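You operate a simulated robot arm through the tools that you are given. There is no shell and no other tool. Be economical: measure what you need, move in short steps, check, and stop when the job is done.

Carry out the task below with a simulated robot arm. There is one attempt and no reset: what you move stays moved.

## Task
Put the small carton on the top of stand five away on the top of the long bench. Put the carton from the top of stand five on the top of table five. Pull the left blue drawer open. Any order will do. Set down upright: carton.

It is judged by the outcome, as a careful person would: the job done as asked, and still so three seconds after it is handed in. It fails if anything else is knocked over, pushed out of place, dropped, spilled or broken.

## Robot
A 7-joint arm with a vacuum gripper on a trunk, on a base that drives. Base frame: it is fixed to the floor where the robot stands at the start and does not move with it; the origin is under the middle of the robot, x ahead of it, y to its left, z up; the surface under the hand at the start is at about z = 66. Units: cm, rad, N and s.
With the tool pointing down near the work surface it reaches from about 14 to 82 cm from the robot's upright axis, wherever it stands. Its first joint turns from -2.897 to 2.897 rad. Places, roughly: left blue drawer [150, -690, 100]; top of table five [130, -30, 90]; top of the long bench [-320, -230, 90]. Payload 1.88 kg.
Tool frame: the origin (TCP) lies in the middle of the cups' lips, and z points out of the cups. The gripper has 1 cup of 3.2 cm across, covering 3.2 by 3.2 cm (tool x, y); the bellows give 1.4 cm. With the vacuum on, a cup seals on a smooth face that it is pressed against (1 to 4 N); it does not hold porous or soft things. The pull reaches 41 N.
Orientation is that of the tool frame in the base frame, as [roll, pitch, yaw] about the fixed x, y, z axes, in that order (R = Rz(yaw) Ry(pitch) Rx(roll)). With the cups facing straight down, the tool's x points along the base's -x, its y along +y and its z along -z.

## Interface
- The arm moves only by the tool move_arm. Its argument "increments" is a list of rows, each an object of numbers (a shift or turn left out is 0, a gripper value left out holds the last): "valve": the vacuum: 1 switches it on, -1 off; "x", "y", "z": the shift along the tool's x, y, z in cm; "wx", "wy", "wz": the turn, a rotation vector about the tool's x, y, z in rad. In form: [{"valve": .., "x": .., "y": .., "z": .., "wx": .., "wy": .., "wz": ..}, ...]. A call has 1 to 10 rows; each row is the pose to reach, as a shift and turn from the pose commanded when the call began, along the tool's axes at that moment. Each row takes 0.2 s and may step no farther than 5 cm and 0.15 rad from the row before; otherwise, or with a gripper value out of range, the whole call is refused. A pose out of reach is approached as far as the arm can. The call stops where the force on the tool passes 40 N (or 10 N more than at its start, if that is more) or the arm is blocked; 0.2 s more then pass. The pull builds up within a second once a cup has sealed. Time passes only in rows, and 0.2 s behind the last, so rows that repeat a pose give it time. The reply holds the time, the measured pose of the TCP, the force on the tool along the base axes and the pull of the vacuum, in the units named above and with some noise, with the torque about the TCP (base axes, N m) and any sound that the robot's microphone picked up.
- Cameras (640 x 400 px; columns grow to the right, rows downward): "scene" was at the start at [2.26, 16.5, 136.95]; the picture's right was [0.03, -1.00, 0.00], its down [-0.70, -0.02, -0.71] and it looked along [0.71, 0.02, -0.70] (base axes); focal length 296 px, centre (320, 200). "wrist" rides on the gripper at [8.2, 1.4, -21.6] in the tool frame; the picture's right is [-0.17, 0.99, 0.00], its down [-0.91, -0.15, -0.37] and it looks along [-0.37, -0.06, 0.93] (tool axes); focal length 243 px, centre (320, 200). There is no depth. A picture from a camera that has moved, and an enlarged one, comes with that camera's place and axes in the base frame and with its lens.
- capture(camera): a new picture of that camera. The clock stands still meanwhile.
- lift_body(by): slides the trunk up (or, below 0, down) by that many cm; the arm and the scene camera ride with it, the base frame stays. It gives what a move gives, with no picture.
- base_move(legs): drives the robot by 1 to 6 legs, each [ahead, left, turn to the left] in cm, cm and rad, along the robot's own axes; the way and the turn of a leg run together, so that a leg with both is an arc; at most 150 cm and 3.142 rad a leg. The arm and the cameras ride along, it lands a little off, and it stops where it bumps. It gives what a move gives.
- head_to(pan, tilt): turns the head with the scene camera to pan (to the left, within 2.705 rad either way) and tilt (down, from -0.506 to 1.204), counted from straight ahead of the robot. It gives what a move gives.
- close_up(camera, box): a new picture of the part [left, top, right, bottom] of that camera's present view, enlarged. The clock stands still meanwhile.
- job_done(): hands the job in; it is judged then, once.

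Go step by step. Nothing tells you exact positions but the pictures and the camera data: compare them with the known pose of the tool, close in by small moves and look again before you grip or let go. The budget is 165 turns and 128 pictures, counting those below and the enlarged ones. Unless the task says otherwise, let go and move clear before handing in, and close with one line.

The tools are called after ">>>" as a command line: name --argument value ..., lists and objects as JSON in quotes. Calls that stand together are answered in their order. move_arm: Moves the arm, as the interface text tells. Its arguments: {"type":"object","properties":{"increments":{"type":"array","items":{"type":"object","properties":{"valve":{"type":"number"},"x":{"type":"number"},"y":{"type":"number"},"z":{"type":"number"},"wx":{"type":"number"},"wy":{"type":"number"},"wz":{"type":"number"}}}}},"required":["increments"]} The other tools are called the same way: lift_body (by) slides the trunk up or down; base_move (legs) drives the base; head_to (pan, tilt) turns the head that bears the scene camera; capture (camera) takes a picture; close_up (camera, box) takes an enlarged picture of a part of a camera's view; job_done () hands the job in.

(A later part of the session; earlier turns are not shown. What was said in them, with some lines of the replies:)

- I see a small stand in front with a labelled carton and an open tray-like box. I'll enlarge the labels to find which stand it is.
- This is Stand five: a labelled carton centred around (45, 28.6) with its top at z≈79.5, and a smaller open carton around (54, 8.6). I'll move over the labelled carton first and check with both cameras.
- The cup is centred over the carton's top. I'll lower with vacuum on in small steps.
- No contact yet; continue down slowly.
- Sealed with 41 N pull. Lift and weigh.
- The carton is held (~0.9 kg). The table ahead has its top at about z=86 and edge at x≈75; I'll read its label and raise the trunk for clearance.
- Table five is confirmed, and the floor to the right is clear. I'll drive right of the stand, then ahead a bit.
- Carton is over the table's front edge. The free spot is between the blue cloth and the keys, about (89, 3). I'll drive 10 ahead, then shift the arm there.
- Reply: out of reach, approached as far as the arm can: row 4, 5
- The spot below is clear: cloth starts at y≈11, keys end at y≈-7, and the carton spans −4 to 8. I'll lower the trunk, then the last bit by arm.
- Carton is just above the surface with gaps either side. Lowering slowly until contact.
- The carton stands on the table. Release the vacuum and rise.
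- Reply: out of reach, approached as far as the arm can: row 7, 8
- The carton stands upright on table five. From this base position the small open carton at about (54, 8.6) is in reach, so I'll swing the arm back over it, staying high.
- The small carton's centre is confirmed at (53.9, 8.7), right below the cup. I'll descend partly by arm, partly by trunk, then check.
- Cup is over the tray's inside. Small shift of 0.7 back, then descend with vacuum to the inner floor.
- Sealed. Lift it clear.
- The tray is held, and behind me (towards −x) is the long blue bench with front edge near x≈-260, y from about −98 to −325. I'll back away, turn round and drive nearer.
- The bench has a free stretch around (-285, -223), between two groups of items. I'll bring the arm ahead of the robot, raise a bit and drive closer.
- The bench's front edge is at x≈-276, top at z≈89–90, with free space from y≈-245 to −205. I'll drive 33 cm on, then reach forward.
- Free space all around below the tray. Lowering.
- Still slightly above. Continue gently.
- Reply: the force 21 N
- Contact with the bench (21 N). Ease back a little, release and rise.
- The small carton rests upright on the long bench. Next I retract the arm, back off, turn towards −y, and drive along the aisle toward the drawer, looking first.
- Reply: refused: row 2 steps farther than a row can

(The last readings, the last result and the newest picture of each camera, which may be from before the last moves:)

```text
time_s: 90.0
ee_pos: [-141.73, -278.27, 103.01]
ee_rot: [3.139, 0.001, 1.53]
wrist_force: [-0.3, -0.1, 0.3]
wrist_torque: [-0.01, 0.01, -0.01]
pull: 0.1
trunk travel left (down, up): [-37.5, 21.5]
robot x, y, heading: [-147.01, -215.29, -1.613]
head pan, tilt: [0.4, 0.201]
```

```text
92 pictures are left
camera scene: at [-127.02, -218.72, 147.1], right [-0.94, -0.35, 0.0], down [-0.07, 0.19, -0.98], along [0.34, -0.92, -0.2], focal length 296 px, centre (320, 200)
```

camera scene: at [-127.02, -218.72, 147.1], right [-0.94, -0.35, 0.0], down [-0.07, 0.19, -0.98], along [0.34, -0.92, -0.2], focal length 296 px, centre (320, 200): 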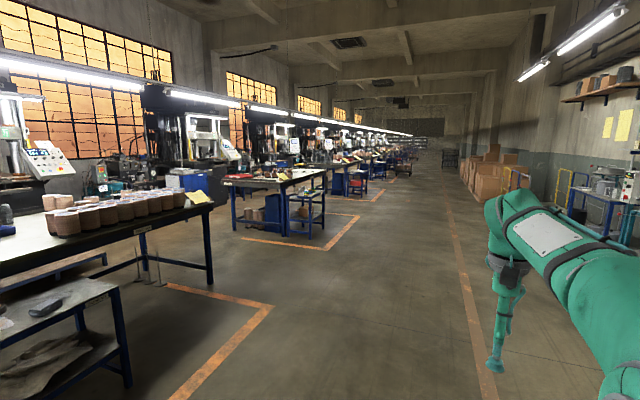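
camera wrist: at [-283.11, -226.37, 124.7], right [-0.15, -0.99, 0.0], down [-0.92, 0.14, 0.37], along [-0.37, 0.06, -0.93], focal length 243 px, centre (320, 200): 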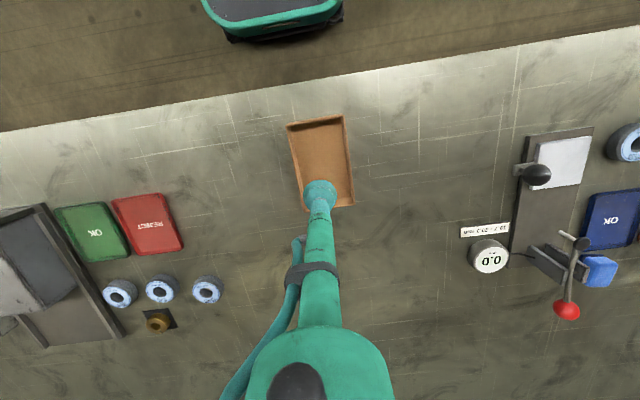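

Aisle is clear for x<-5. Drive along it about 300 cm.

>>> move_arm --increments '[{"x": 4, "z": -2}, {"x": 8, "z": -4}, {"x": 12, "z": -6}, {"x": 16, "z": -8}, {"x": 20, "z": -8}]'

>>> base_move --legs '[[150, 0, 0.04], [150, 0, 0]]'

>>> head_to --pan 0.7 --tilt 0.25

>>> capture --camera "scene"

```text
time_s: 91.2
ee_pos: [-140.74, -258.33, 110.88]
ee_rot: [3.14, 0.0, 1.53]
wrist_force: [-1.3, -1.1, -0.6]
wrist_torque: [0.05, -0.02, -0.02]
pull: 0.1
trunk travel left (down, up): [-37.5, 21.5]
robot x, y, heading: [-147.1, -215.64, -1.616]
head pan, tilt: [0.4, 0.201]
```

```text
time_s: 105.7
ee_pos: [-141.71, -558.86, 110.95]
ee_rot: [3.139, 0.0, 1.568]
wrist_force: [0.2, -0.2, 1.7]
wrist_torque: [-0.04, -0.01, 0.02]
pull: 0.1
trunk travel left (down, up): [-37.5, 21.5]
robot x, y, heading: [-149.77, -516.13, -1.575]
head pan, tilt: [0.4, 0.201]
```

```text
time_s: 106.5
ee_pos: [-141.78, -558.73, 110.86]
ee_rot: [3.14, 0.0, 1.57]
wrist_force: [0.4, -0.9, 0.7]
wrist_torque: [0.01, -0.01, 0.05]
pull: 0.1
trunk travel left (down, up): [-37.5, 21.5]
robot x, y, heading: [-149.47, -515.99, -1.565]
head pan, tilt: [0.7, 0.25]
```

```text
91 pictures are left
camera scene: at [-127.16, -517.38, 146.65], right [-0.77, -0.64, 0.0], down [-0.16, 0.19, -0.97], along [0.62, -0.74, -0.25], focal length 296 px, centre (320, 200)
```

scene: 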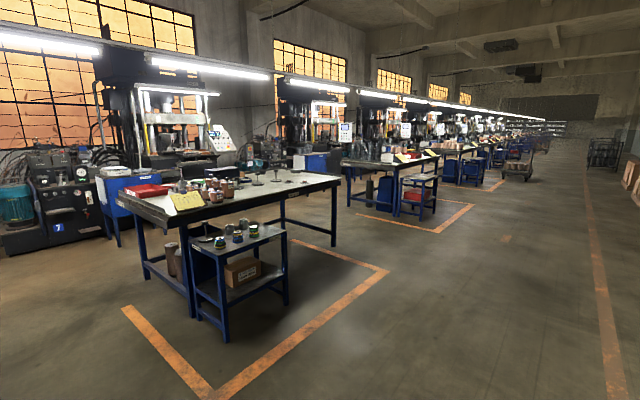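

>>> close_up --camera "scene" --box '[80, 120, 360, 295]'

```text
2.29 times, centred on (220, 208) of scene
camera zoom: at [-127.16, -517.38, 146.65], right [-0.77, -0.64, 0.0], down [-0.16, 0.19, -0.97], along [0.62, -0.74, -0.25], focal length 676 px, centre (549, 183)
```

zoom: 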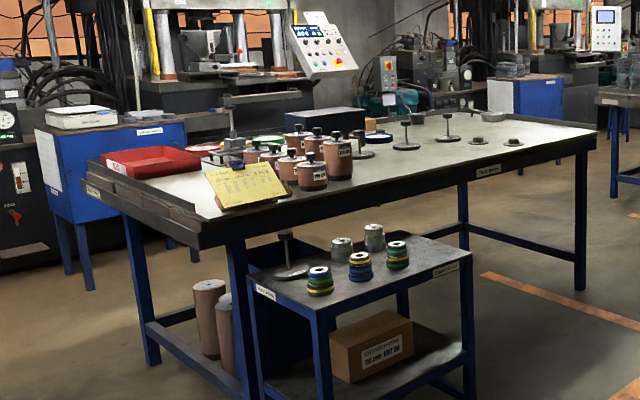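

The dark-blue box on this table (about where the drawer should be) is the target. I'll drive to face the table from the aisle, beside the stand.

>>> base_move --legs '[[150, 0, 0], [35, 0, 0], [0, 0, 1.57], [70, 0, 0]]'

>>> head_to --pan 0 --tilt 0.4

>>> capture --camera "scene"

```text
time_s: 123.0
ee_pos: [-35.1, -693.74, 110.98]
ee_rot: [3.141, 0.0, -3.138]
wrist_force: [0.0, 0.3, -0.8]
wrist_torque: [0.0, 0.01, 0.02]
pull: 0.1
trunk travel left (down, up): [-37.5, 21.5]
robot x, y, heading: [-77.99, -701.76, 0.003]
head pan, tilt: [0.7, 0.25]
```

```text
time_s: 124.0
ee_pos: [-35.12, -693.7, 110.93]
ee_rot: [3.139, 0.002, -3.139]
wrist_force: [-0.4, 0.6, 0.0]
wrist_torque: [0.03, 0.02, -0.01]
pull: 0.1
trunk travel left (down, up): [-37.5, 21.5]
robot x, y, heading: [-77.96, -702.0, 0.006]
head pan, tilt: [0.0, 0.4]
```

```text
89 pictures are left
camera scene: at [-74.62, -685.52, 145.26], right [0.01, -1.0, 0.0], down [-0.39, 0.0, -0.92], along [0.92, 0.01, -0.39], focal length 296 px, centre (320, 200)
```

scene: 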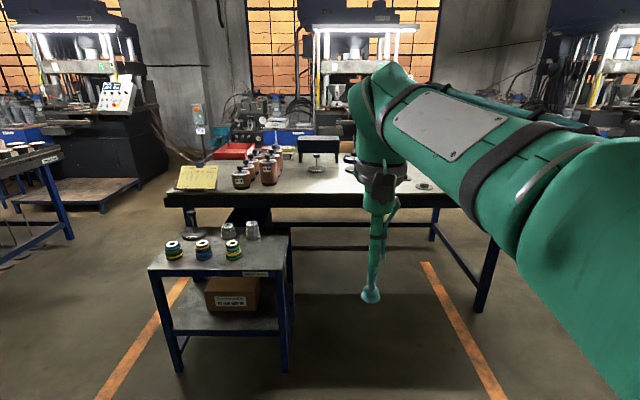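

>>> close_up --camera "scene" --box '[220, 110, 380, 210]'

```text
4.00 times, centred on (300, 160) of scene
camera zoom: at [-74.62, -685.52, 145.26], right [0.01, -1.0, 0.0], down [-0.39, 0.0, -0.92], along [0.92, 0.01, -0.39], focal length 1182 px, centre (400, 360)
```

zoom: 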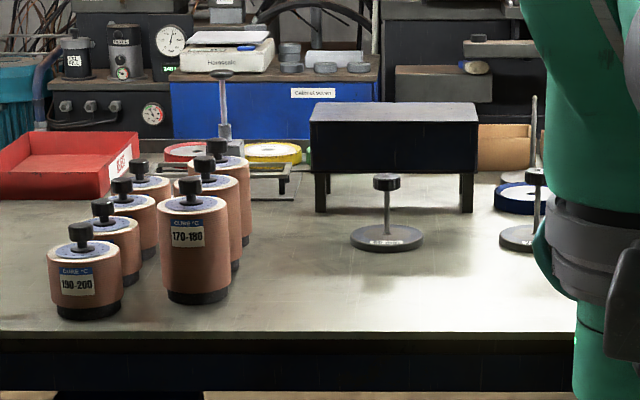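

The blue box sits on short legs at about x 136–155, y −670 to −700, with a plain face toward me. I'll drive up to the table, staying right of the stand, and look again.

>>> base_move --legs '[[108, 0, 0]]'

>>> lift_body --by 10

>>> head_to --pan 0 --tilt 0.5

>>> capture --camera "scene"

>>> capture --camera "wrist"

```text
time_s: 129.5
ee_pos: [71.78, -692.19, 110.81]
ee_rot: [3.139, -0.001, -3.125]
wrist_force: [0.0, 0.1, -1.1]
wrist_torque: [0.03, 0.0, -0.02]
pull: 0.0
trunk travel left (down, up): [-37.5, 21.5]
robot x, y, heading: [29.03, -700.79, 0.019]
head pan, tilt: [0.0, 0.4]
```

```text
time_s: 130.9
ee_pos: [71.65, -692.11, 120.79]
ee_rot: [3.138, 0.001, -3.126]
wrist_force: [0.5, -0.4, 0.0]
wrist_torque: [-0.03, -0.01, 0.02]
pull: 0.0
trunk travel left (down, up): [-47.5, 11.5]
robot x, y, heading: [29.08, -701.08, 0.019]
head pan, tilt: [0.0, 0.4]
```

```text
time_s: 131.5
ee_pos: [71.68, -692.15, 120.94]
ee_rot: [3.14, 0.0, -3.124]
wrist_force: [-0.3, 0.4, 0.2]
wrist_torque: [0.02, -0.02, -0.01]
pull: 0.0
trunk travel left (down, up): [-47.5, 11.5]
robot x, y, heading: [29.5, -700.94, 0.017]
head pan, tilt: [0.0, 0.499]
```

```text
87 pictures are left
camera scene: at [32.02, -684.41, 154.34], right [0.02, -1.0, 0.0], down [-0.48, -0.01, -0.88], along [0.88, 0.01, -0.48], focal length 296 px, centre (320, 200)
```

scene: 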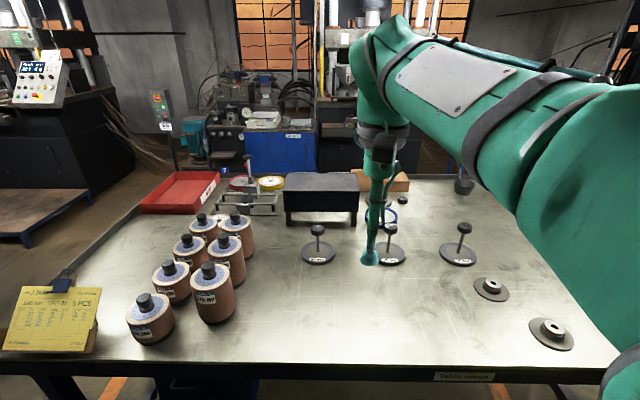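

```text
86 pictures are left
camera wrist: at [63.59, -690.99, 142.57], right [0.15, 0.99, 0.0], down [0.92, -0.14, 0.38], along [0.37, -0.06, -0.93], focal length 243 px, centre (320, 200)
```

wrist: 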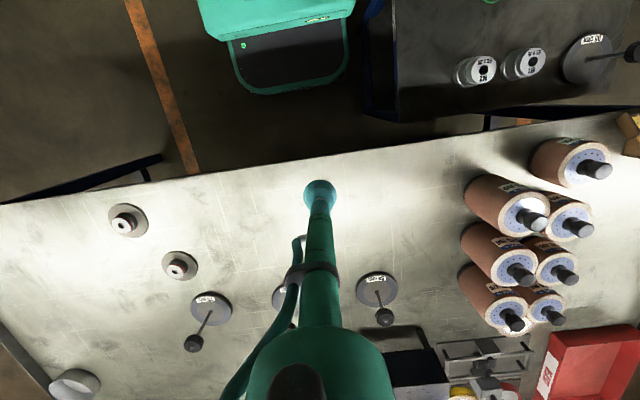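

>>> close_up --camera "scene" --box '[210, 140, 430, 278]'

```text
2.90 times, centred on (320, 209) of scene
camera zoom: at [32.02, -684.41, 154.34], right [0.02, -1.0, 0.0], down [-0.48, -0.01, -0.88], along [0.88, 0.01, -0.48], focal length 857 px, centre (320, 174)
```

zoom: 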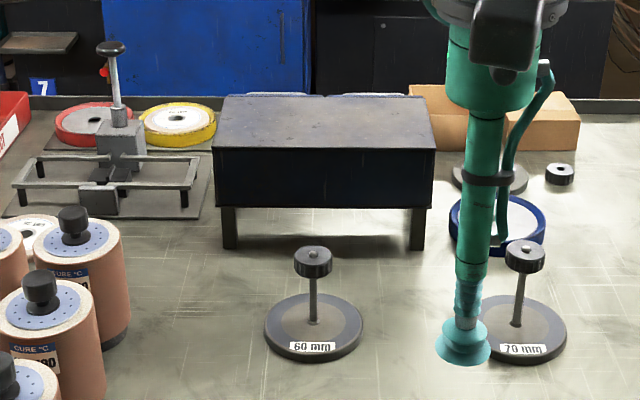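

Two light handles peek over the far top edge, so the drawers face +x, from behind the table; the left one (seen from there) is at y≈-692. I'll look both ways round the table.

>>> head_to --pan -0.75 --tilt 0.4

>>> capture --camera "scene"

>>> head_to --pan 0.6 --tilt 0.4

>>> capture --camera "scene"

```text
time_s: 132.6
ee_pos: [71.66, -692.18, 120.89]
ee_rot: [3.14, 0.0, -3.126]
wrist_force: [-0.1, -0.4, 0.7]
wrist_torque: [0.0, 0.01, 0.04]
pull: 0.1
trunk travel left (down, up): [-47.5, 11.5]
robot x, y, heading: [28.96, -700.83, 0.012]
head pan, tilt: [-0.75, 0.4]
```

```text
84 pictures are left
camera scene: at [29.8, -690.76, 155.25], right [-0.67, -0.74, 0.0], down [-0.29, 0.26, -0.92], along [0.68, -0.62, -0.39], focal length 296 px, centre (320, 200)
```

scene: 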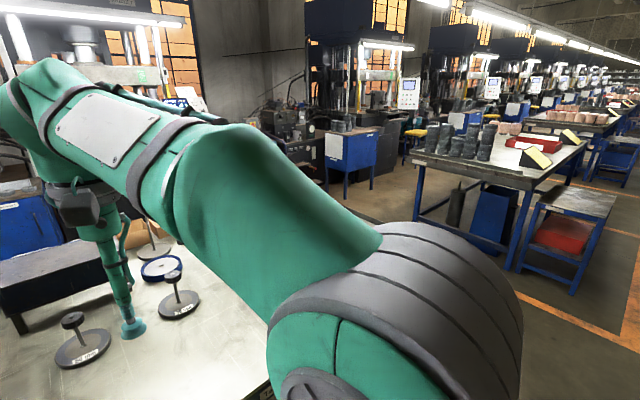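

```text
time_s: 134.1
ee_pos: [71.71, -692.2, 120.84]
ee_rot: [3.14, 0.0, -3.127]
wrist_force: [0.4, 0.5, 0.4]
wrist_torque: [0.02, -0.02, -0.01]
pull: 0.1
trunk travel left (down, up): [-47.5, 11.5]
robot x, y, heading: [28.93, -701.07, 0.019]
head pan, tilt: [0.6, 0.4]
```

```text
83 pictures are left
camera scene: at [30.49, -679.21, 155.25], right [0.58, -0.82, 0.0], down [-0.32, -0.22, -0.92], along [0.75, 0.53, -0.39], focal length 296 px, centre (320, 200)
```

scene: 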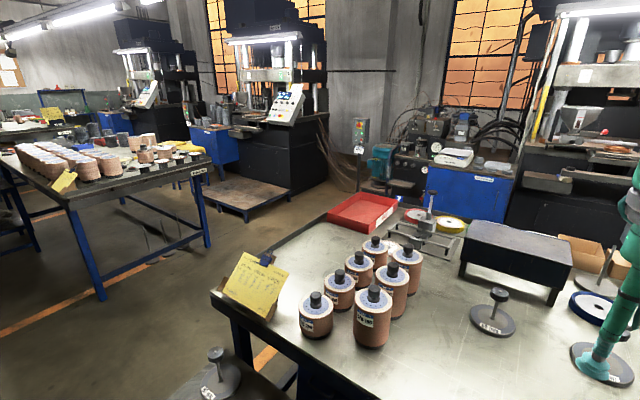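

The gaps between tables (~160 cm) are wide. I'll go round the right end of table seven and look at the space behind it.

>>> base_move --legs '[[-55, 0, -0.015], [0, -150, 0], [0, -20, 0], [80, 0, 0]]'

>>> head_to --pan 0.25 --tilt 0.4

>>> capture --camera "scene"

```text
time_s: 149.5
ee_pos: [98.03, -861.27, 120.9]
ee_rot: [3.14, 0.0, -3.124]
wrist_force: [0.6, 0.2, -0.8]
wrist_torque: [-0.03, -0.01, 0.0]
pull: 0.0
trunk travel left (down, up): [-47.5, 11.5]
robot x, y, heading: [55.78, -869.96, 0.021]
head pan, tilt: [0.6, 0.4]
```

```text
time_s: 150.3
ee_pos: [98.21, -861.23, 120.8]
ee_rot: [3.139, 0.0, -3.124]
wrist_force: [-0.3, 0.9, -0.3]
wrist_torque: [-0.02, 0.03, -0.03]
pull: 0.0
trunk travel left (down, up): [-47.5, 11.5]
robot x, y, heading: [55.13, -870.0, 0.019]
head pan, tilt: [0.25, 0.4]
```

```text
82 pictures are left
camera scene: at [58.21, -851.41, 155.25], right [0.27, -0.96, 0.0], down [-0.38, -0.1, -0.92], along [0.89, 0.24, -0.39], focal length 296 px, centre (320, 200)
```

scene: 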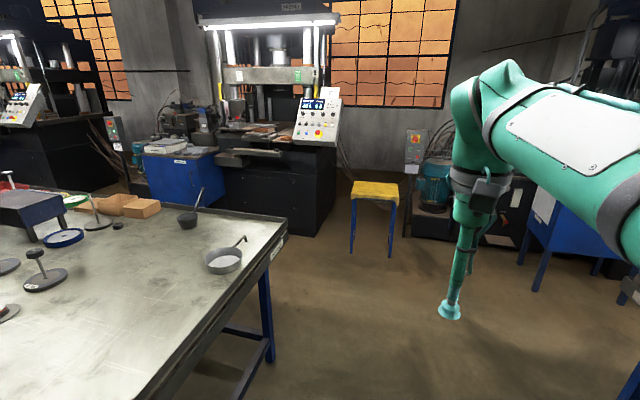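

Behind the table there is about 100 cm of clear floor (x≈185 to 285). I'll drive to x≈228, turn to face −x, then look along the gap before sliding in.

>>> base_move --legs '[[150, 0, -0.02], [23, 0, 0], [0, 0, 3.14]]'

>>> head_to --pan -1.3 --tilt 0.5

>>> capture --camera "scene"

```text
time_s: 166.4
ee_pos: [185.14, -877.74, 120.97]
ee_rot: [3.139, 0.0, 0.044]
wrist_force: [-0.4, -0.1, -0.6]
wrist_torque: [-0.01, 0.0, -0.01]
pull: 0.1
trunk travel left (down, up): [-47.5, 11.5]
robot x, y, heading: [227.42, -867.99, -3.102]
head pan, tilt: [0.25, 0.4]
```

```text
time_s: 168.1
ee_pos: [185.22, -877.74, 120.97]
ee_rot: [3.141, 0.001, 0.044]
wrist_force: [0.2, 0.3, -0.6]
wrist_torque: [0.01, -0.02, -0.01]
pull: 0.0
trunk travel left (down, up): [-47.5, 11.5]
robot x, y, heading: [227.83, -868.12, -3.098]
head pan, tilt: [-1.3, 0.499]
```

```text
81 pictures are left
camera scene: at [231.53, -875.57, 154.34], right [0.95, 0.31, 0.0], down [0.15, -0.46, -0.88], along [-0.27, 0.83, -0.48], focal length 296 px, centre (320, 200)
```

scene: 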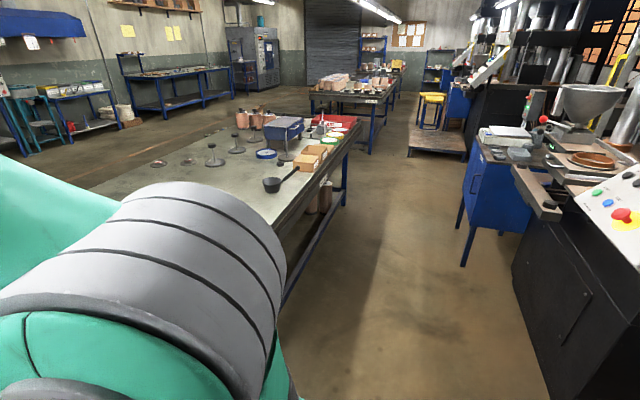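

>>> close_up --camera "scene" --box '[200, 90, 360, 190]'

>>> base_move --legs '[[0, 0, -0.04], [0, -150, 0], [0, -22, 0]]'

>>> head_to --pan 0 --tilt 0.8

>>> capture --camera "scene"

>>> capture --camera "wrist"

```text
4.00 times, centred on (280, 140) of scene
camera zoom: at [231.53, -875.57, 154.34], right [0.95, 0.31, 0.0], down [0.15, -0.46, -0.88], along [-0.27, 0.83, -0.48], focal length 1182 px, centre (480, 440)
```

zoom: 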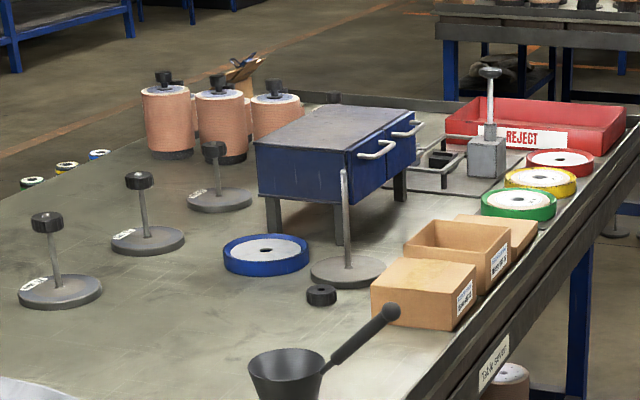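

```text
time_s: 177.1
ee_pos: [185.24, -704.8, 120.98]
ee_rot: [3.14, 0.001, -0.01]
wrist_force: [0.3, 0.1, 0.6]
wrist_torque: [-0.01, 0.02, -0.01]
pull: 0.1
trunk travel left (down, up): [-47.5, 11.5]
robot x, y, heading: [228.2, -697.47, 3.127]
head pan, tilt: [-1.3, 0.499]
```

```text
time_s: 178.6
ee_pos: [185.23, -704.91, 120.93]
ee_rot: [3.139, -0.001, -0.01]
wrist_force: [-0.8, -0.7, -0.2]
wrist_torque: [0.03, -0.01, 0.01]
pull: 0.0
trunk travel left (down, up): [-47.5, 11.5]
robot x, y, heading: [227.86, -697.09, 3.136]
head pan, tilt: [0.0, 0.799]
```

```text
79 pictures are left
camera scene: at [225.93, -713.68, 151.75], right [0.01, 1.0, 0.0], down [0.72, -0.01, -0.7], along [-0.7, 0.01, -0.72], focal length 296 px, centre (320, 200)
```

scene: 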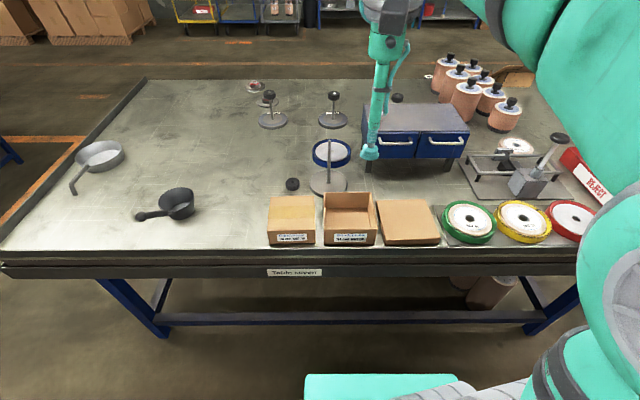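

```text
78 pictures are left
camera wrist: at [193.53, -706.3, 142.57], right [-0.17, -0.98, 0.0], down [-0.91, 0.16, 0.38], along [-0.37, 0.06, -0.93], focal length 243 px, centre (320, 200)
```

wrist: 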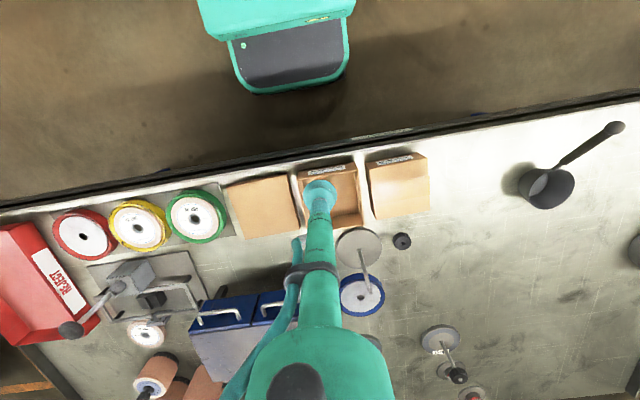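

From here I see the two blue drawers with white bar handles; the left one spans y≈-698 to −683, z≈92–101, face x≈148. I'll look closely at the handle and the surrounding items.

>>> close_up --camera "scene" --box '[340, 80, 500, 180]'

>>> close_up --camera "wrist" --box '[170, 230, 330, 330]'

```text
4.00 times, centred on (420, 130) of scene
camera zoom: at [225.93, -713.68, 151.75], right [0.01, 1.0, 0.0], down [0.72, -0.01, -0.7], along [-0.7, 0.01, -0.72], focal length 1182 px, centre (-80, 480)
```

zoom: 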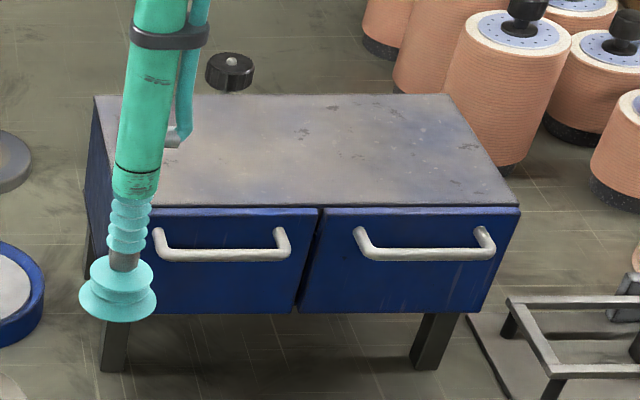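

```text
4.00 times, centred on (250, 280) of wrist
camera zoom: at [193.53, -706.3, 142.57], right [-0.17, -0.98, 0.0], down [-0.91, 0.16, 0.38], along [-0.37, 0.06, -0.93], focal length 970 px, centre (600, -120)
```

zoom: 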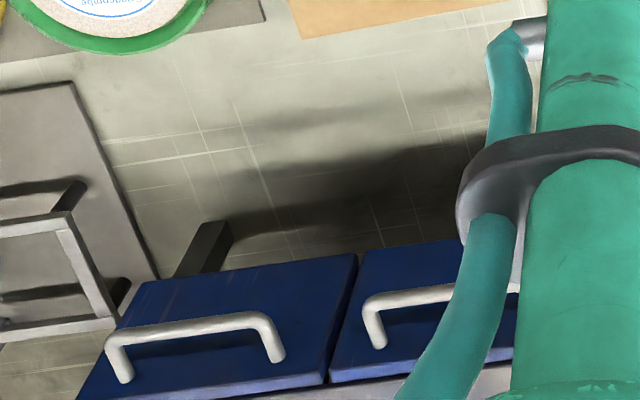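

The handle gap (~2.5 cm) is too small for the 3.2 cm cup, so I'll use suction on the face below the handle, with the tool horizontal. To keep the wrist above the cartons in front, I'll have the arm come in from the right side: shift the base, raise the trunk, and swing the arm.

>>> lift_body --by 10

>>> base_move --legs '[[10, 40, 0.01]]'

>>> move_arm --increments '[{"y": -4.9, "wz": 0.09}, {"y": -9.8, "wz": 0.18}, {"y": -14.7, "wz": 0.27}, {"y": -19.6, "wz": 0.36}, {"y": -24.5, "wz": 0.45}, {"y": -29.4, "wz": 0.54}, {"y": -34.3, "wz": 0.63, "x": 1}, {"y": -39.2, "wz": 0.72, "x": 2}, {"y": -44, "wz": 0.81, "x": 3}, {"y": -48.6, "wz": 0.92, "x": 4}]'

>>> capture --camera "wrist"

>>> capture --camera "scene"

```text
time_s: 179.9
ee_pos: [185.22, -704.88, 130.86]
ee_rot: [-3.141, -0.001, -0.008]
wrist_force: [0.4, -0.5, 0.3]
wrist_torque: [0.0, 0.02, 0.0]
pull: 0.1
trunk travel left (down, up): [-57.5, 1.5]
robot x, y, heading: [228.06, -697.58, 3.14]
head pan, tilt: [0.0, 0.799]
```

```text
time_s: 182.5
ee_pos: [175.01, -744.82, 130.96]
ee_rot: [3.141, 0.001, -0.003]
wrist_force: [0.5, 0.1, -0.6]
wrist_torque: [0.04, 0.0, 0.03]
pull: 0.2
trunk travel left (down, up): [-57.5, 1.5]
robot x, y, heading: [217.44, -737.07, 3.138]
head pan, tilt: [0.0, 0.799]
```

```text
time_s: 184.7
ee_pos: [179.12, -696.13, 130.56]
ee_rot: [3.14, -0.001, -0.925]
wrist_force: [-0.3, 0.2, -0.6]
wrist_torque: [0.03, 0.0, 0.01]
pull: 0.1
trunk travel left (down, up): [-57.5, 1.5]
robot x, y, heading: [217.77, -737.03, 3.136]
head pan, tilt: [0.0, 0.799]
```

```text
75 pictures are left
camera wrist: at [183.08, -703.6, 152.28], right [-0.89, -0.46, 0.0], down [-0.43, 0.82, 0.37], along [-0.17, 0.33, -0.93], focal length 243 px, centre (320, 200)
```

wrist: 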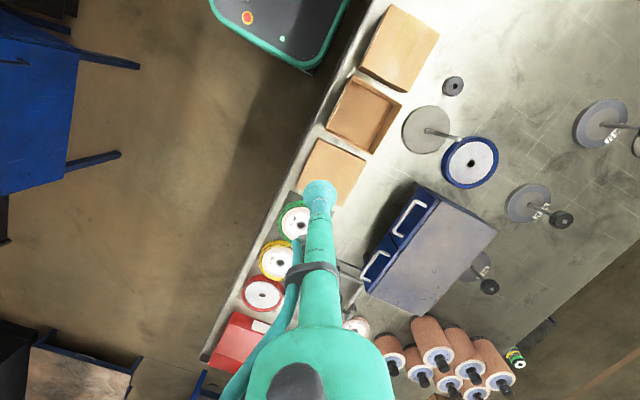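

```text
74 pictures are left
camera scene: at [215.69, -753.55, 161.75], right [0.0, 1.0, 0.0], down [0.72, 0.0, -0.7], along [-0.7, 0.0, -0.72], focal length 296 px, centre (320, 200)
```

scene: 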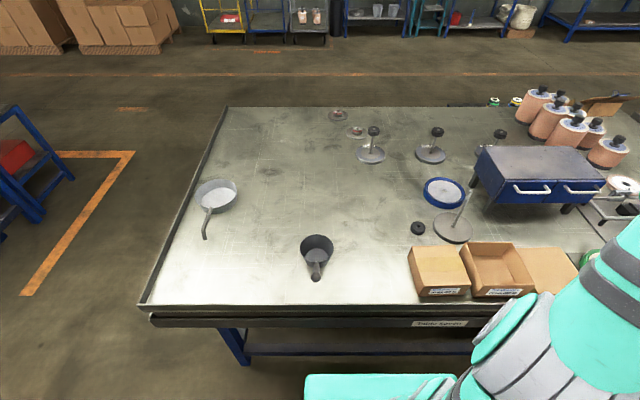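

Now reorient the tool gradually at height toward horizontal, checking along the way.

>>> move_arm --increments '[{"wx": -0.1127, "wy": 0.0171, "wz": 0.0813}, {"wx": -0.2254, "wy": 0.0342, "wz": 0.1626}, {"wx": -0.3381, "wy": 0.0513, "wz": 0.2439}, {"wx": -0.4508, "wy": 0.0684, "wz": 0.3252}, {"wx": -0.5635, "wy": 0.0855, "wz": 0.4065}, {"wx": -0.6762, "wy": 0.1026, "wz": 0.4878}, {"wx": -0.7889, "wy": 0.1197, "wz": 0.5691}]'

>>> head_to --pan -0.5 --tilt 0.6

>>> capture --camera "scene"

```text
time_s: 186.3
ee_pos: [179.18, -696.37, 130.85]
ee_rot: [2.404, -0.317, -1.403]
wrist_force: [0.8, -0.5, 0.3]
wrist_torque: [0.02, -0.01, -0.02]
pull: 0.0
trunk travel left (down, up): [-57.5, 1.5]
robot x, y, heading: [217.73, -736.74, 3.135]
head pan, tilt: [0.0, 0.799]
```

```text
time_s: 187.2
ee_pos: [179.13, -696.36, 130.72]
ee_rot: [2.406, -0.313, -1.402]
wrist_force: [-1.2, -0.2, -0.5]
wrist_torque: [-0.01, 0.0, 0.01]
pull: 0.1
trunk travel left (down, up): [-57.5, 1.5]
robot x, y, heading: [217.83, -737.15, 3.141]
head pan, tilt: [-0.499, 0.6]
```

```text
73 pictures are left
camera scene: at [216.03, -749.38, 163.43], right [0.48, 0.88, 0.0], down [0.5, -0.27, -0.82], along [-0.72, 0.4, -0.57], focal length 296 px, centre (320, 200)
```

scene: 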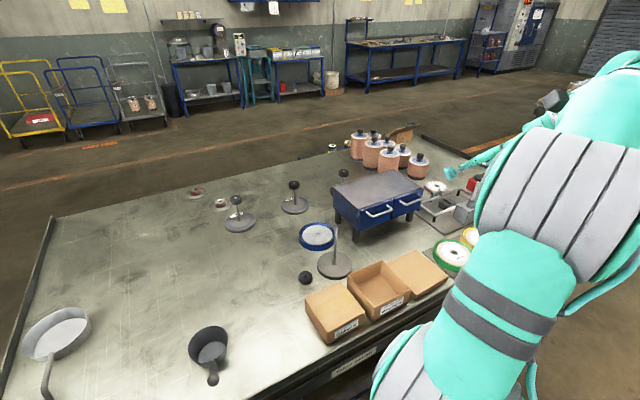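

>>> move_arm --increments '[{"wx": -0.1134, "wy": 0.0172, "wz": 0.0818}, {"wx": -0.2268, "wy": 0.0344, "wz": 0.1637}, {"wx": -0.3402, "wy": 0.0516, "wz": 0.2455}, {"wx": -0.4536, "wy": 0.0687, "wz": 0.3274}, {"wx": -0.567, "wy": 0.0859, "wz": 0.4092}, {"wx": -0.6804, "wy": 0.1031, "wz": 0.4911}, {"wx": -0.7938, "wy": 0.1203, "wz": 0.5729}, {"wx": -0.9072, "wy": 0.1375, "wz": 0.6548}, {"wx": -0.9072, "wy": 0.1375, "wz": 0.6548}]'

>>> capture --camera "scene"

>>> capture --camera "wrist"

```text
time_s: 189.2
ee_pos: [179.27, -696.38, 130.83]
ee_rot: [1.566, -0.95, -1.566]
wrist_force: [-0.7, -0.6, -0.1]
wrist_torque: [0.01, 0.0, -0.01]
pull: 0.1
trunk travel left (down, up): [-57.5, 1.5]
robot x, y, heading: [217.68, -736.98, 3.134]
head pan, tilt: [-0.499, 0.6]
```

```text
72 pictures are left
camera scene: at [216.03, -749.4, 163.43], right [0.48, 0.88, 0.0], down [0.49, -0.27, -0.83], along [-0.72, 0.4, -0.56], focal length 296 px, centre (320, 200)
```

scene: 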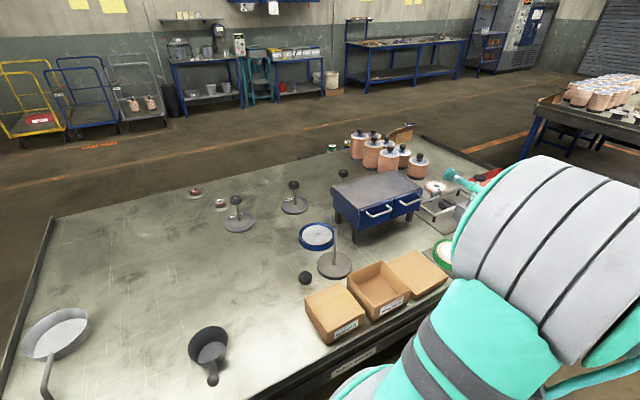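

```text
71 pictures are left
camera wrist: at [200.9, -700.05, 138.33], right [0.0, 0.9, 0.44], down [0.37, 0.41, -0.83], along [-0.93, 0.16, -0.33], focal length 243 px, centre (320, 200)
```

wrist: 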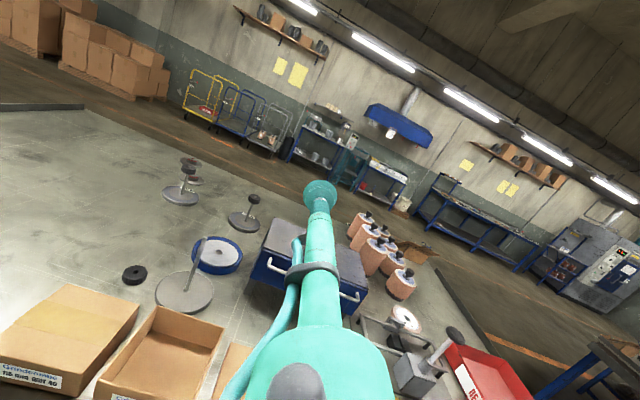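

The tool is now horizontal, camera above it. I'll move closer to (165, −691, 110) and add a ~9° downward tilt so the wrist clears the cartons.

>>> move_arm --increments '[{"x": -3.35, "y": -1.3, "z": 2.3}, {"x": -6.7, "y": -2.6, "z": 4.7}, {"x": -10.05, "y": -3.9, "z": 7}, {"x": -13.4, "y": -5.2, "z": 9.3}, {"x": -16.75, "y": -6.5, "z": 11.7, "wx": 0.046, "wy": -0.065}, {"x": -20.1, "y": -7.8, "z": 14, "wx": 0.092, "wy": -0.13}, {"x": -20.1, "y": -7.8, "z": 14, "wx": 0.092, "wy": -0.13}]'

>>> capture --camera "scene"

>>> capture --camera "wrist"

```text
time_s: 190.8
ee_pos: [165.01, -690.87, 109.78]
ee_rot: [1.839, -0.93, -1.787]
wrist_force: [-0.2, 0.0, -0.6]
wrist_torque: [-0.04, -0.01, 0.02]
pull: 0.1
trunk travel left (down, up): [-57.5, 1.5]
robot x, y, heading: [217.59, -736.82, 3.136]
head pan, tilt: [-0.499, 0.6]
```

```text
70 pictures are left
camera scene: at [216.0, -749.36, 163.43], right [0.48, 0.88, 0.0], down [0.5, -0.27, -0.82], along [-0.72, 0.4, -0.57], focal length 296 px, centre (320, 200)
```

scene: 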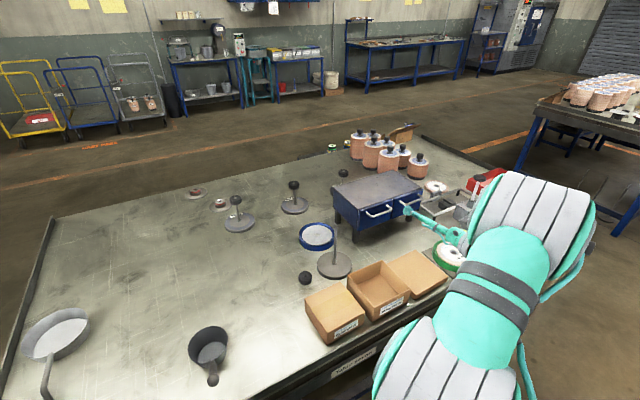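

```text
69 pictures are left
camera wrist: at [185.23, -694.67, 120.6], right [-0.07, 0.9, 0.44], down [0.5, 0.41, -0.76], along [-0.86, 0.17, -0.48], focal length 243 px, centre (320, 200)
```

wrist: 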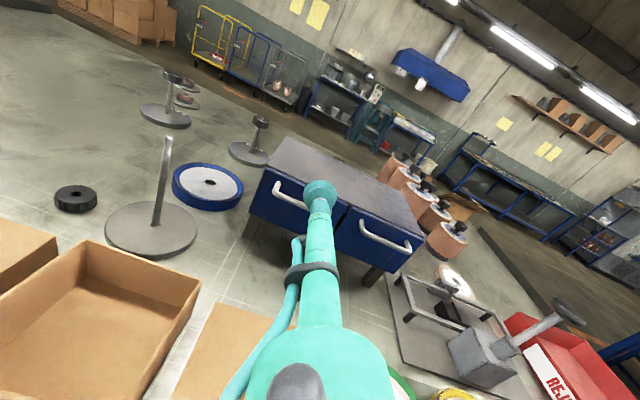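

>>> close_up --camera "wrist" --box '[220, 130, 380, 230]'

>>> close_up --camera "scene" --box '[300, 150, 500, 275]'

```text
4.00 times, centred on (300, 180) of wrist
camera zoom: at [185.23, -694.67, 120.6], right [-0.07, 0.9, 0.44], down [0.5, 0.41, -0.76], along [-0.86, 0.17, -0.48], focal length 970 px, centre (400, 280)
```

zoom: 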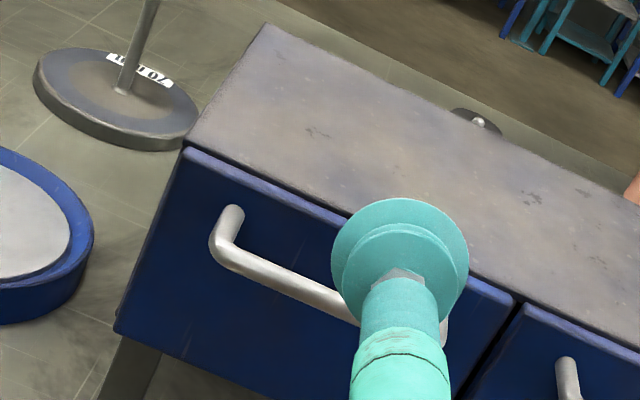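

```text
3.20 times, centred on (400, 212) of scene
camera zoom: at [216.0, -749.36, 163.43], right [0.48, 0.88, 0.0], down [0.5, -0.27, -0.82], along [-0.72, 0.4, -0.57], focal length 946 px, centre (64, 160)
```

zoom: 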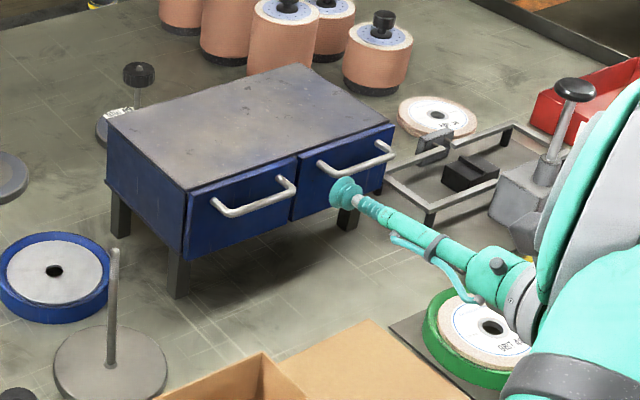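

Triangulating: the left drawer's face is at x≈150.4, y −698 to −683, z 93–102.4, handle bar at z≈100.5 out to x≈153.4. I'll lower to z≈96 while still in front, then check.

>>> move_arm --increments '[{"x": -3.7, "y": -2.62, "z": 0.73}, {"x": -7.4, "y": -5.25, "z": 1.45}, {"x": -11.1, "y": -7.87, "z": 2.18}, {"x": -11.1, "y": -7.87, "z": 2.18}]'

>>> close_up --camera "scene" --box '[300, 150, 500, 275]'

>>> capture --camera "wrist"

```text
time_s: 191.8
ee_pos: [164.99, -690.72, 96.01]
ee_rot: [1.837, -0.929, -1.785]
wrist_force: [0.0, 0.7, -1.0]
wrist_torque: [-0.01, -0.01, -0.02]
pull: 0.1
trunk travel left (down, up): [-57.5, 1.5]
robot x, y, heading: [218.0, -737.33, 3.138]
head pan, tilt: [-0.499, 0.6]
```

```text
3.20 times, centred on (400, 212) of scene
camera zoom: at [216.01, -749.35, 163.44], right [0.48, 0.88, 0.0], down [0.5, -0.27, -0.82], along [-0.72, 0.4, -0.57], focal length 946 px, centre (64, 160)
```

zoom: 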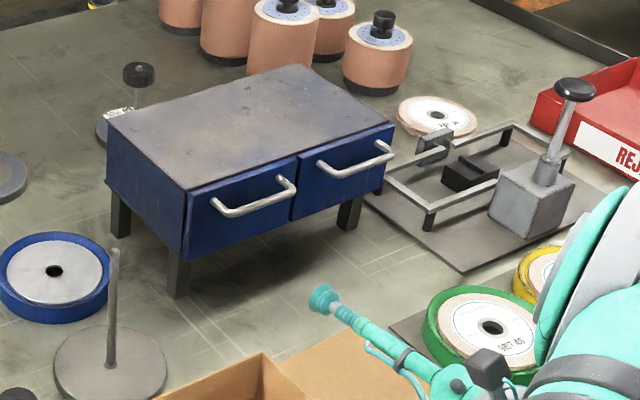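

```text
65 pictures are left
camera wrist: at [185.22, -694.54, 106.91], right [-0.07, 0.9, 0.44], down [0.5, 0.41, -0.76], along [-0.86, 0.17, -0.48], focal length 243 px, centre (320, 200)
```

wrist: 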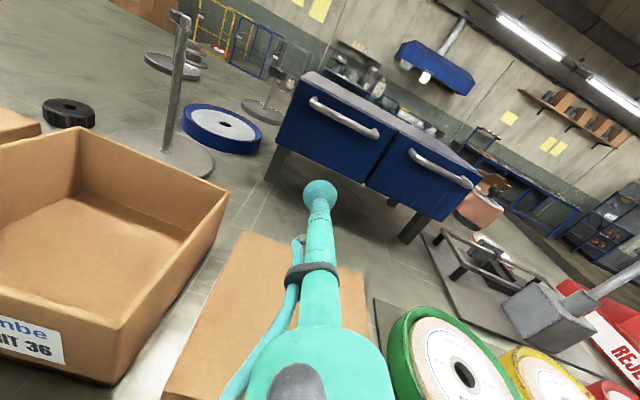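

Path to the face under the handle is clear. Approach along −x with vacuum on.

>>> move_arm --increments '[{"valve": 1, "x": 0.58, "y": 0.42, "z": 4.44}, {"x": 1.15, "y": 0.83, "z": 8.88}, {"x": 1.54, "y": 1.11, "z": 11.84}, {"x": 1.73, "y": 1.25, "z": 13.3}, {"x": 1.73, "y": 1.25, "z": 13.3}]'

>>> close_up --camera "scene" --box '[300, 150, 500, 275]'

>>> close_up --camera "wrist" --box '[220, 100, 420, 225]'

```text
time_s: 193.0
ee_pos: [151.54, -690.64, 96.17]
ee_rot: [1.837, -0.931, -1.786]
wrist_force: [-0.5, 2.2, -5.9]
wrist_torque: [0.08, 0.58, -0.05]
pull: 40.6
trunk travel left (down, up): [-57.5, 1.5]
robot x, y, heading: [217.53, -736.93, 3.137]
head pan, tilt: [-0.499, 0.6]
```

```text
3.20 times, centred on (400, 212) of scene
camera zoom: at [216.0, -749.33, 163.42], right [0.48, 0.88, 0.0], down [0.5, -0.27, -0.82], along [-0.72, 0.4, -0.57], focal length 946 px, centre (64, 160)
```

zoom: 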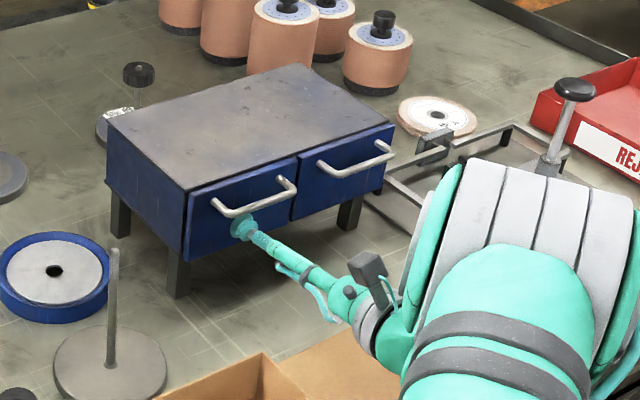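

```text
3.20 times, centred on (320, 162) of wrist
camera zoom: at [171.81, -694.5, 107.07], right [-0.07, 0.9, 0.43], down [0.5, 0.41, -0.76], along [-0.86, 0.16, -0.48], focal length 776 px, centre (320, 320)
```

zoom: 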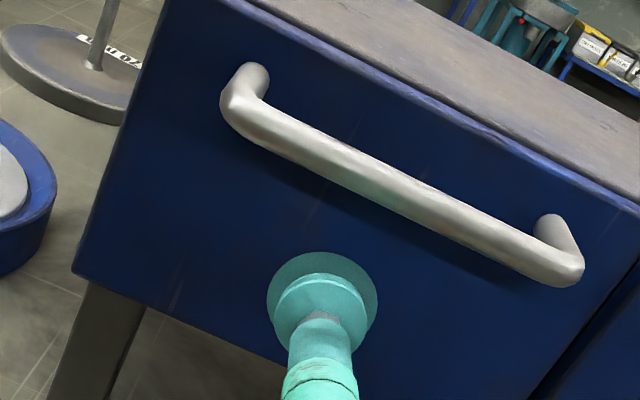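

Sealed on the left drawer's face. Pull gently along +x.

>>> move_arm --increments '[{"x": -0.06, "y": -0.05, "z": -0.5}, {"x": -0.13, "y": -0.09, "z": -1}, {"x": -0.19, "y": -0.14, "z": -1.5}, {"x": -0.26, "y": -0.18, "z": -2}, {"x": -0.39, "y": -0.28, "z": -3}, {"x": -0.52, "y": -0.37, "z": -4}]'

>>> close_up --camera "scene" --box '[300, 150, 500, 275]'

```text
time_s: 194.4
ee_pos: [155.65, -690.72, 96.24]
ee_rot: [1.836, -0.932, -1.784]
wrist_force: [0.4, 3.5, -5.2]
wrist_torque: [-0.13, 0.61, 0.0]
pull: 40.5
trunk travel left (down, up): [-57.5, 1.5]
robot x, y, heading: [217.93, -736.94, 3.139]
head pan, tilt: [-0.499, 0.6]
```

```text
3.20 times, centred on (400, 212) of scene
camera zoom: at [216.02, -749.3, 163.44], right [0.48, 0.88, 0.0], down [0.5, -0.27, -0.82], along [-0.72, 0.4, -0.57], focal length 946 px, centre (64, 160)
```

zoom: 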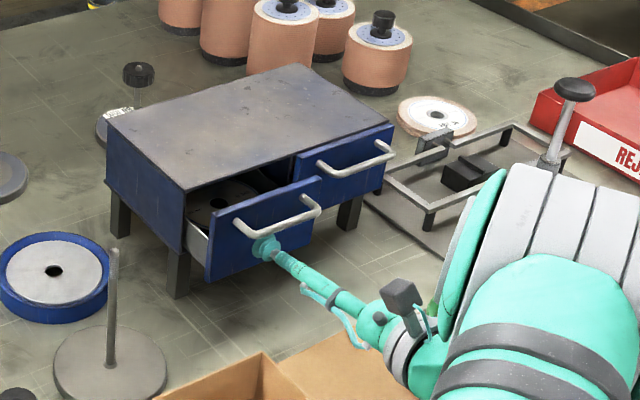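

The drawer is sliding out. Pull another ~7 cm, watching the force.

>>> move_arm --increments '[{"x": -0.13, "y": -0.09, "z": -1}, {"x": -0.26, "y": -0.18, "z": -2}, {"x": -0.39, "y": -0.28, "z": -3}, {"x": -0.52, "y": -0.37, "z": -4}, {"x": -0.65, "y": -0.46, "z": -5}, {"x": -0.78, "y": -0.55, "z": -6}, {"x": -0.91, "y": -0.65, "z": -7}]'

>>> close_up --camera "scene" --box '[300, 150, 500, 275]'

```text
time_s: 196.0
ee_pos: [162.83, -690.84, 96.23]
ee_rot: [1.836, -0.932, -1.784]
wrist_force: [0.2, 2.0, -7.2]
wrist_torque: [0.01, 0.64, -0.03]
pull: 40.5
trunk travel left (down, up): [-57.5, 1.5]
robot x, y, heading: [217.66, -736.73, 3.139]
head pan, tilt: [-0.499, 0.6]
```

```text
3.20 times, centred on (400, 212) of scene
camera zoom: at [216.01, -749.31, 163.44], right [0.48, 0.88, 0.0], down [0.5, -0.27, -0.82], along [-0.72, 0.4, -0.57], focal length 946 px, centre (64, 160)
```

zoom: 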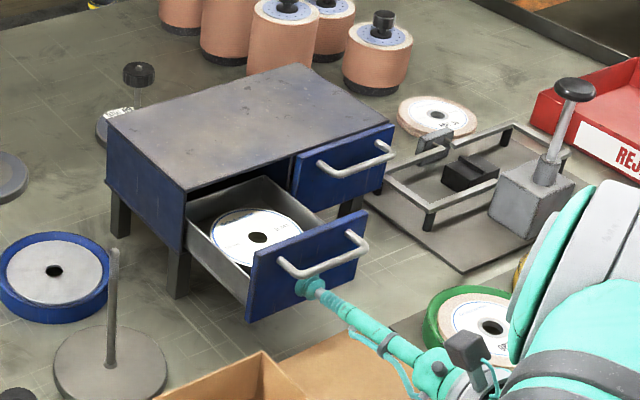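

It's open about 11 cm with no strain. A little further, then release.

>>> move_arm --increments '[{"x": -0.06, "y": -0.05, "z": -0.5}, {"x": -0.13, "y": -0.09, "z": -1}, {"x": -0.17, "y": -0.12, "z": -1.3}, {"x": -0.17, "y": -0.12, "z": -1.3}]'

```text
time_s: 197.0
ee_pos: [163.99, -690.76, 96.13]
ee_rot: [1.837, -0.931, -1.786]
wrist_force: [-0.4, 0.4, -3.3]
wrist_torque: [-0.04, 0.56, -0.04]
pull: 40.4
trunk travel left (down, up): [-57.5, 1.5]
robot x, y, heading: [217.57, -737.05, 3.141]
head pan, tilt: [-0.499, 0.6]
```

Release and back away along +x.

>>> move_arm --increments '[{"valve": -1}, {}, {}, {}, {"x": -0.06, "y": -0.05, "z": -0.5}, {"x": -0.26, "y": -0.18, "z": -2}, {"x": -0.65, "y": -0.46, "z": -5}, {"x": -1.04, "y": -0.74, "z": -8}]'

>>> close_up --camera "scene" --box '[300, 150, 500, 275]'

```text
time_s: 198.8
ee_pos: [172.1, -690.74, 96.26]
ee_rot: [1.835, -0.932, -1.785]
wrist_force: [0.6, 0.2, 0.4]
wrist_torque: [0.01, -0.03, 0.01]
pull: 0.0
trunk travel left (down, up): [-57.5, 1.5]
robot x, y, heading: [217.89, -737.18, 3.138]
head pan, tilt: [-0.499, 0.6]
```

```text
3.20 times, centred on (400, 212) of scene
camera zoom: at [216.03, -749.38, 163.43], right [0.48, 0.88, 0.0], down [0.5, -0.27, -0.83], along [-0.72, 0.4, -0.56], focal length 946 px, centre (64, 160)
```

zoom: 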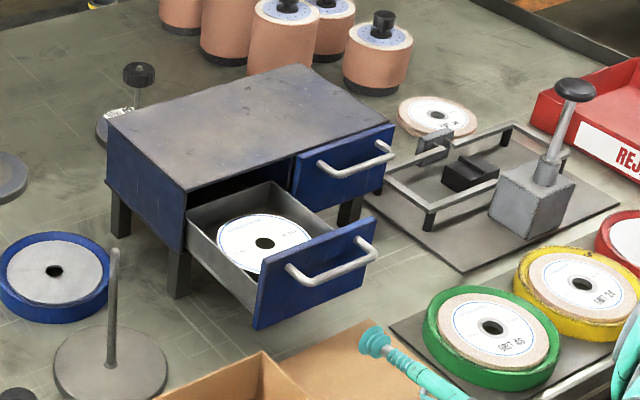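

The drawer stays open and everything nearby is undisturbed. I'll raise the arm clear and take a last look.

>>> move_arm --increments '[{"x": 3.2, "y": 2.3, "z": -1.6}, {"x": 6.4, "y": 4.6, "z": -3.3}, {"x": 9.6, "y": 6.9, "z": -4.9}, {"x": 12.8, "y": 9.2, "z": -6.5}]'

>>> capture --camera "scene"

```text
time_s: 199.8
ee_pos: [176.25, -690.84, 112.82]
ee_rot: [1.837, -0.934, -1.787]
wrist_force: [-0.2, -0.1, -0.3]
wrist_torque: [-0.01, -0.01, 0.02]
pull: 0.0
trunk travel left (down, up): [-57.5, 1.5]
robot x, y, heading: [217.34, -737.24, 3.138]
head pan, tilt: [-0.499, 0.6]
```

```text
59 pictures are left
camera scene: at [216.03, -749.39, 163.42], right [0.48, 0.88, 0.0], down [0.5, -0.27, -0.83], along [-0.72, 0.4, -0.56], focal length 296 px, centre (320, 200)
```

scene: 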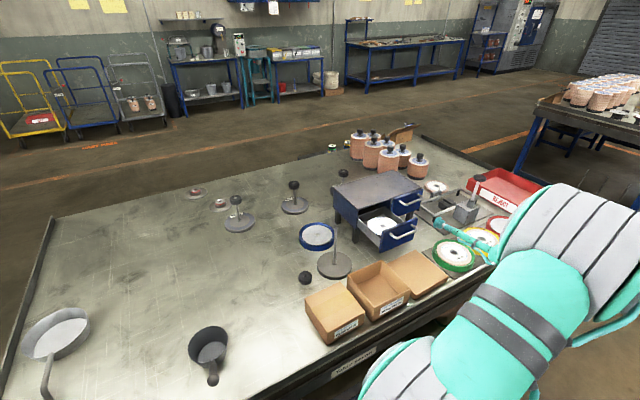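

The carton is on table five, the small carton is on the long bench, and the left drawer is open with the arm clear. I'm handing in now.

>>> job_done

```text
The job is handed in.
```

I put the carton upright on table five and the small open carton upright on the long bench, and I pulled the left blue drawer open about 12 cm. In the pictures I took, nothing else had been moved or knocked over.
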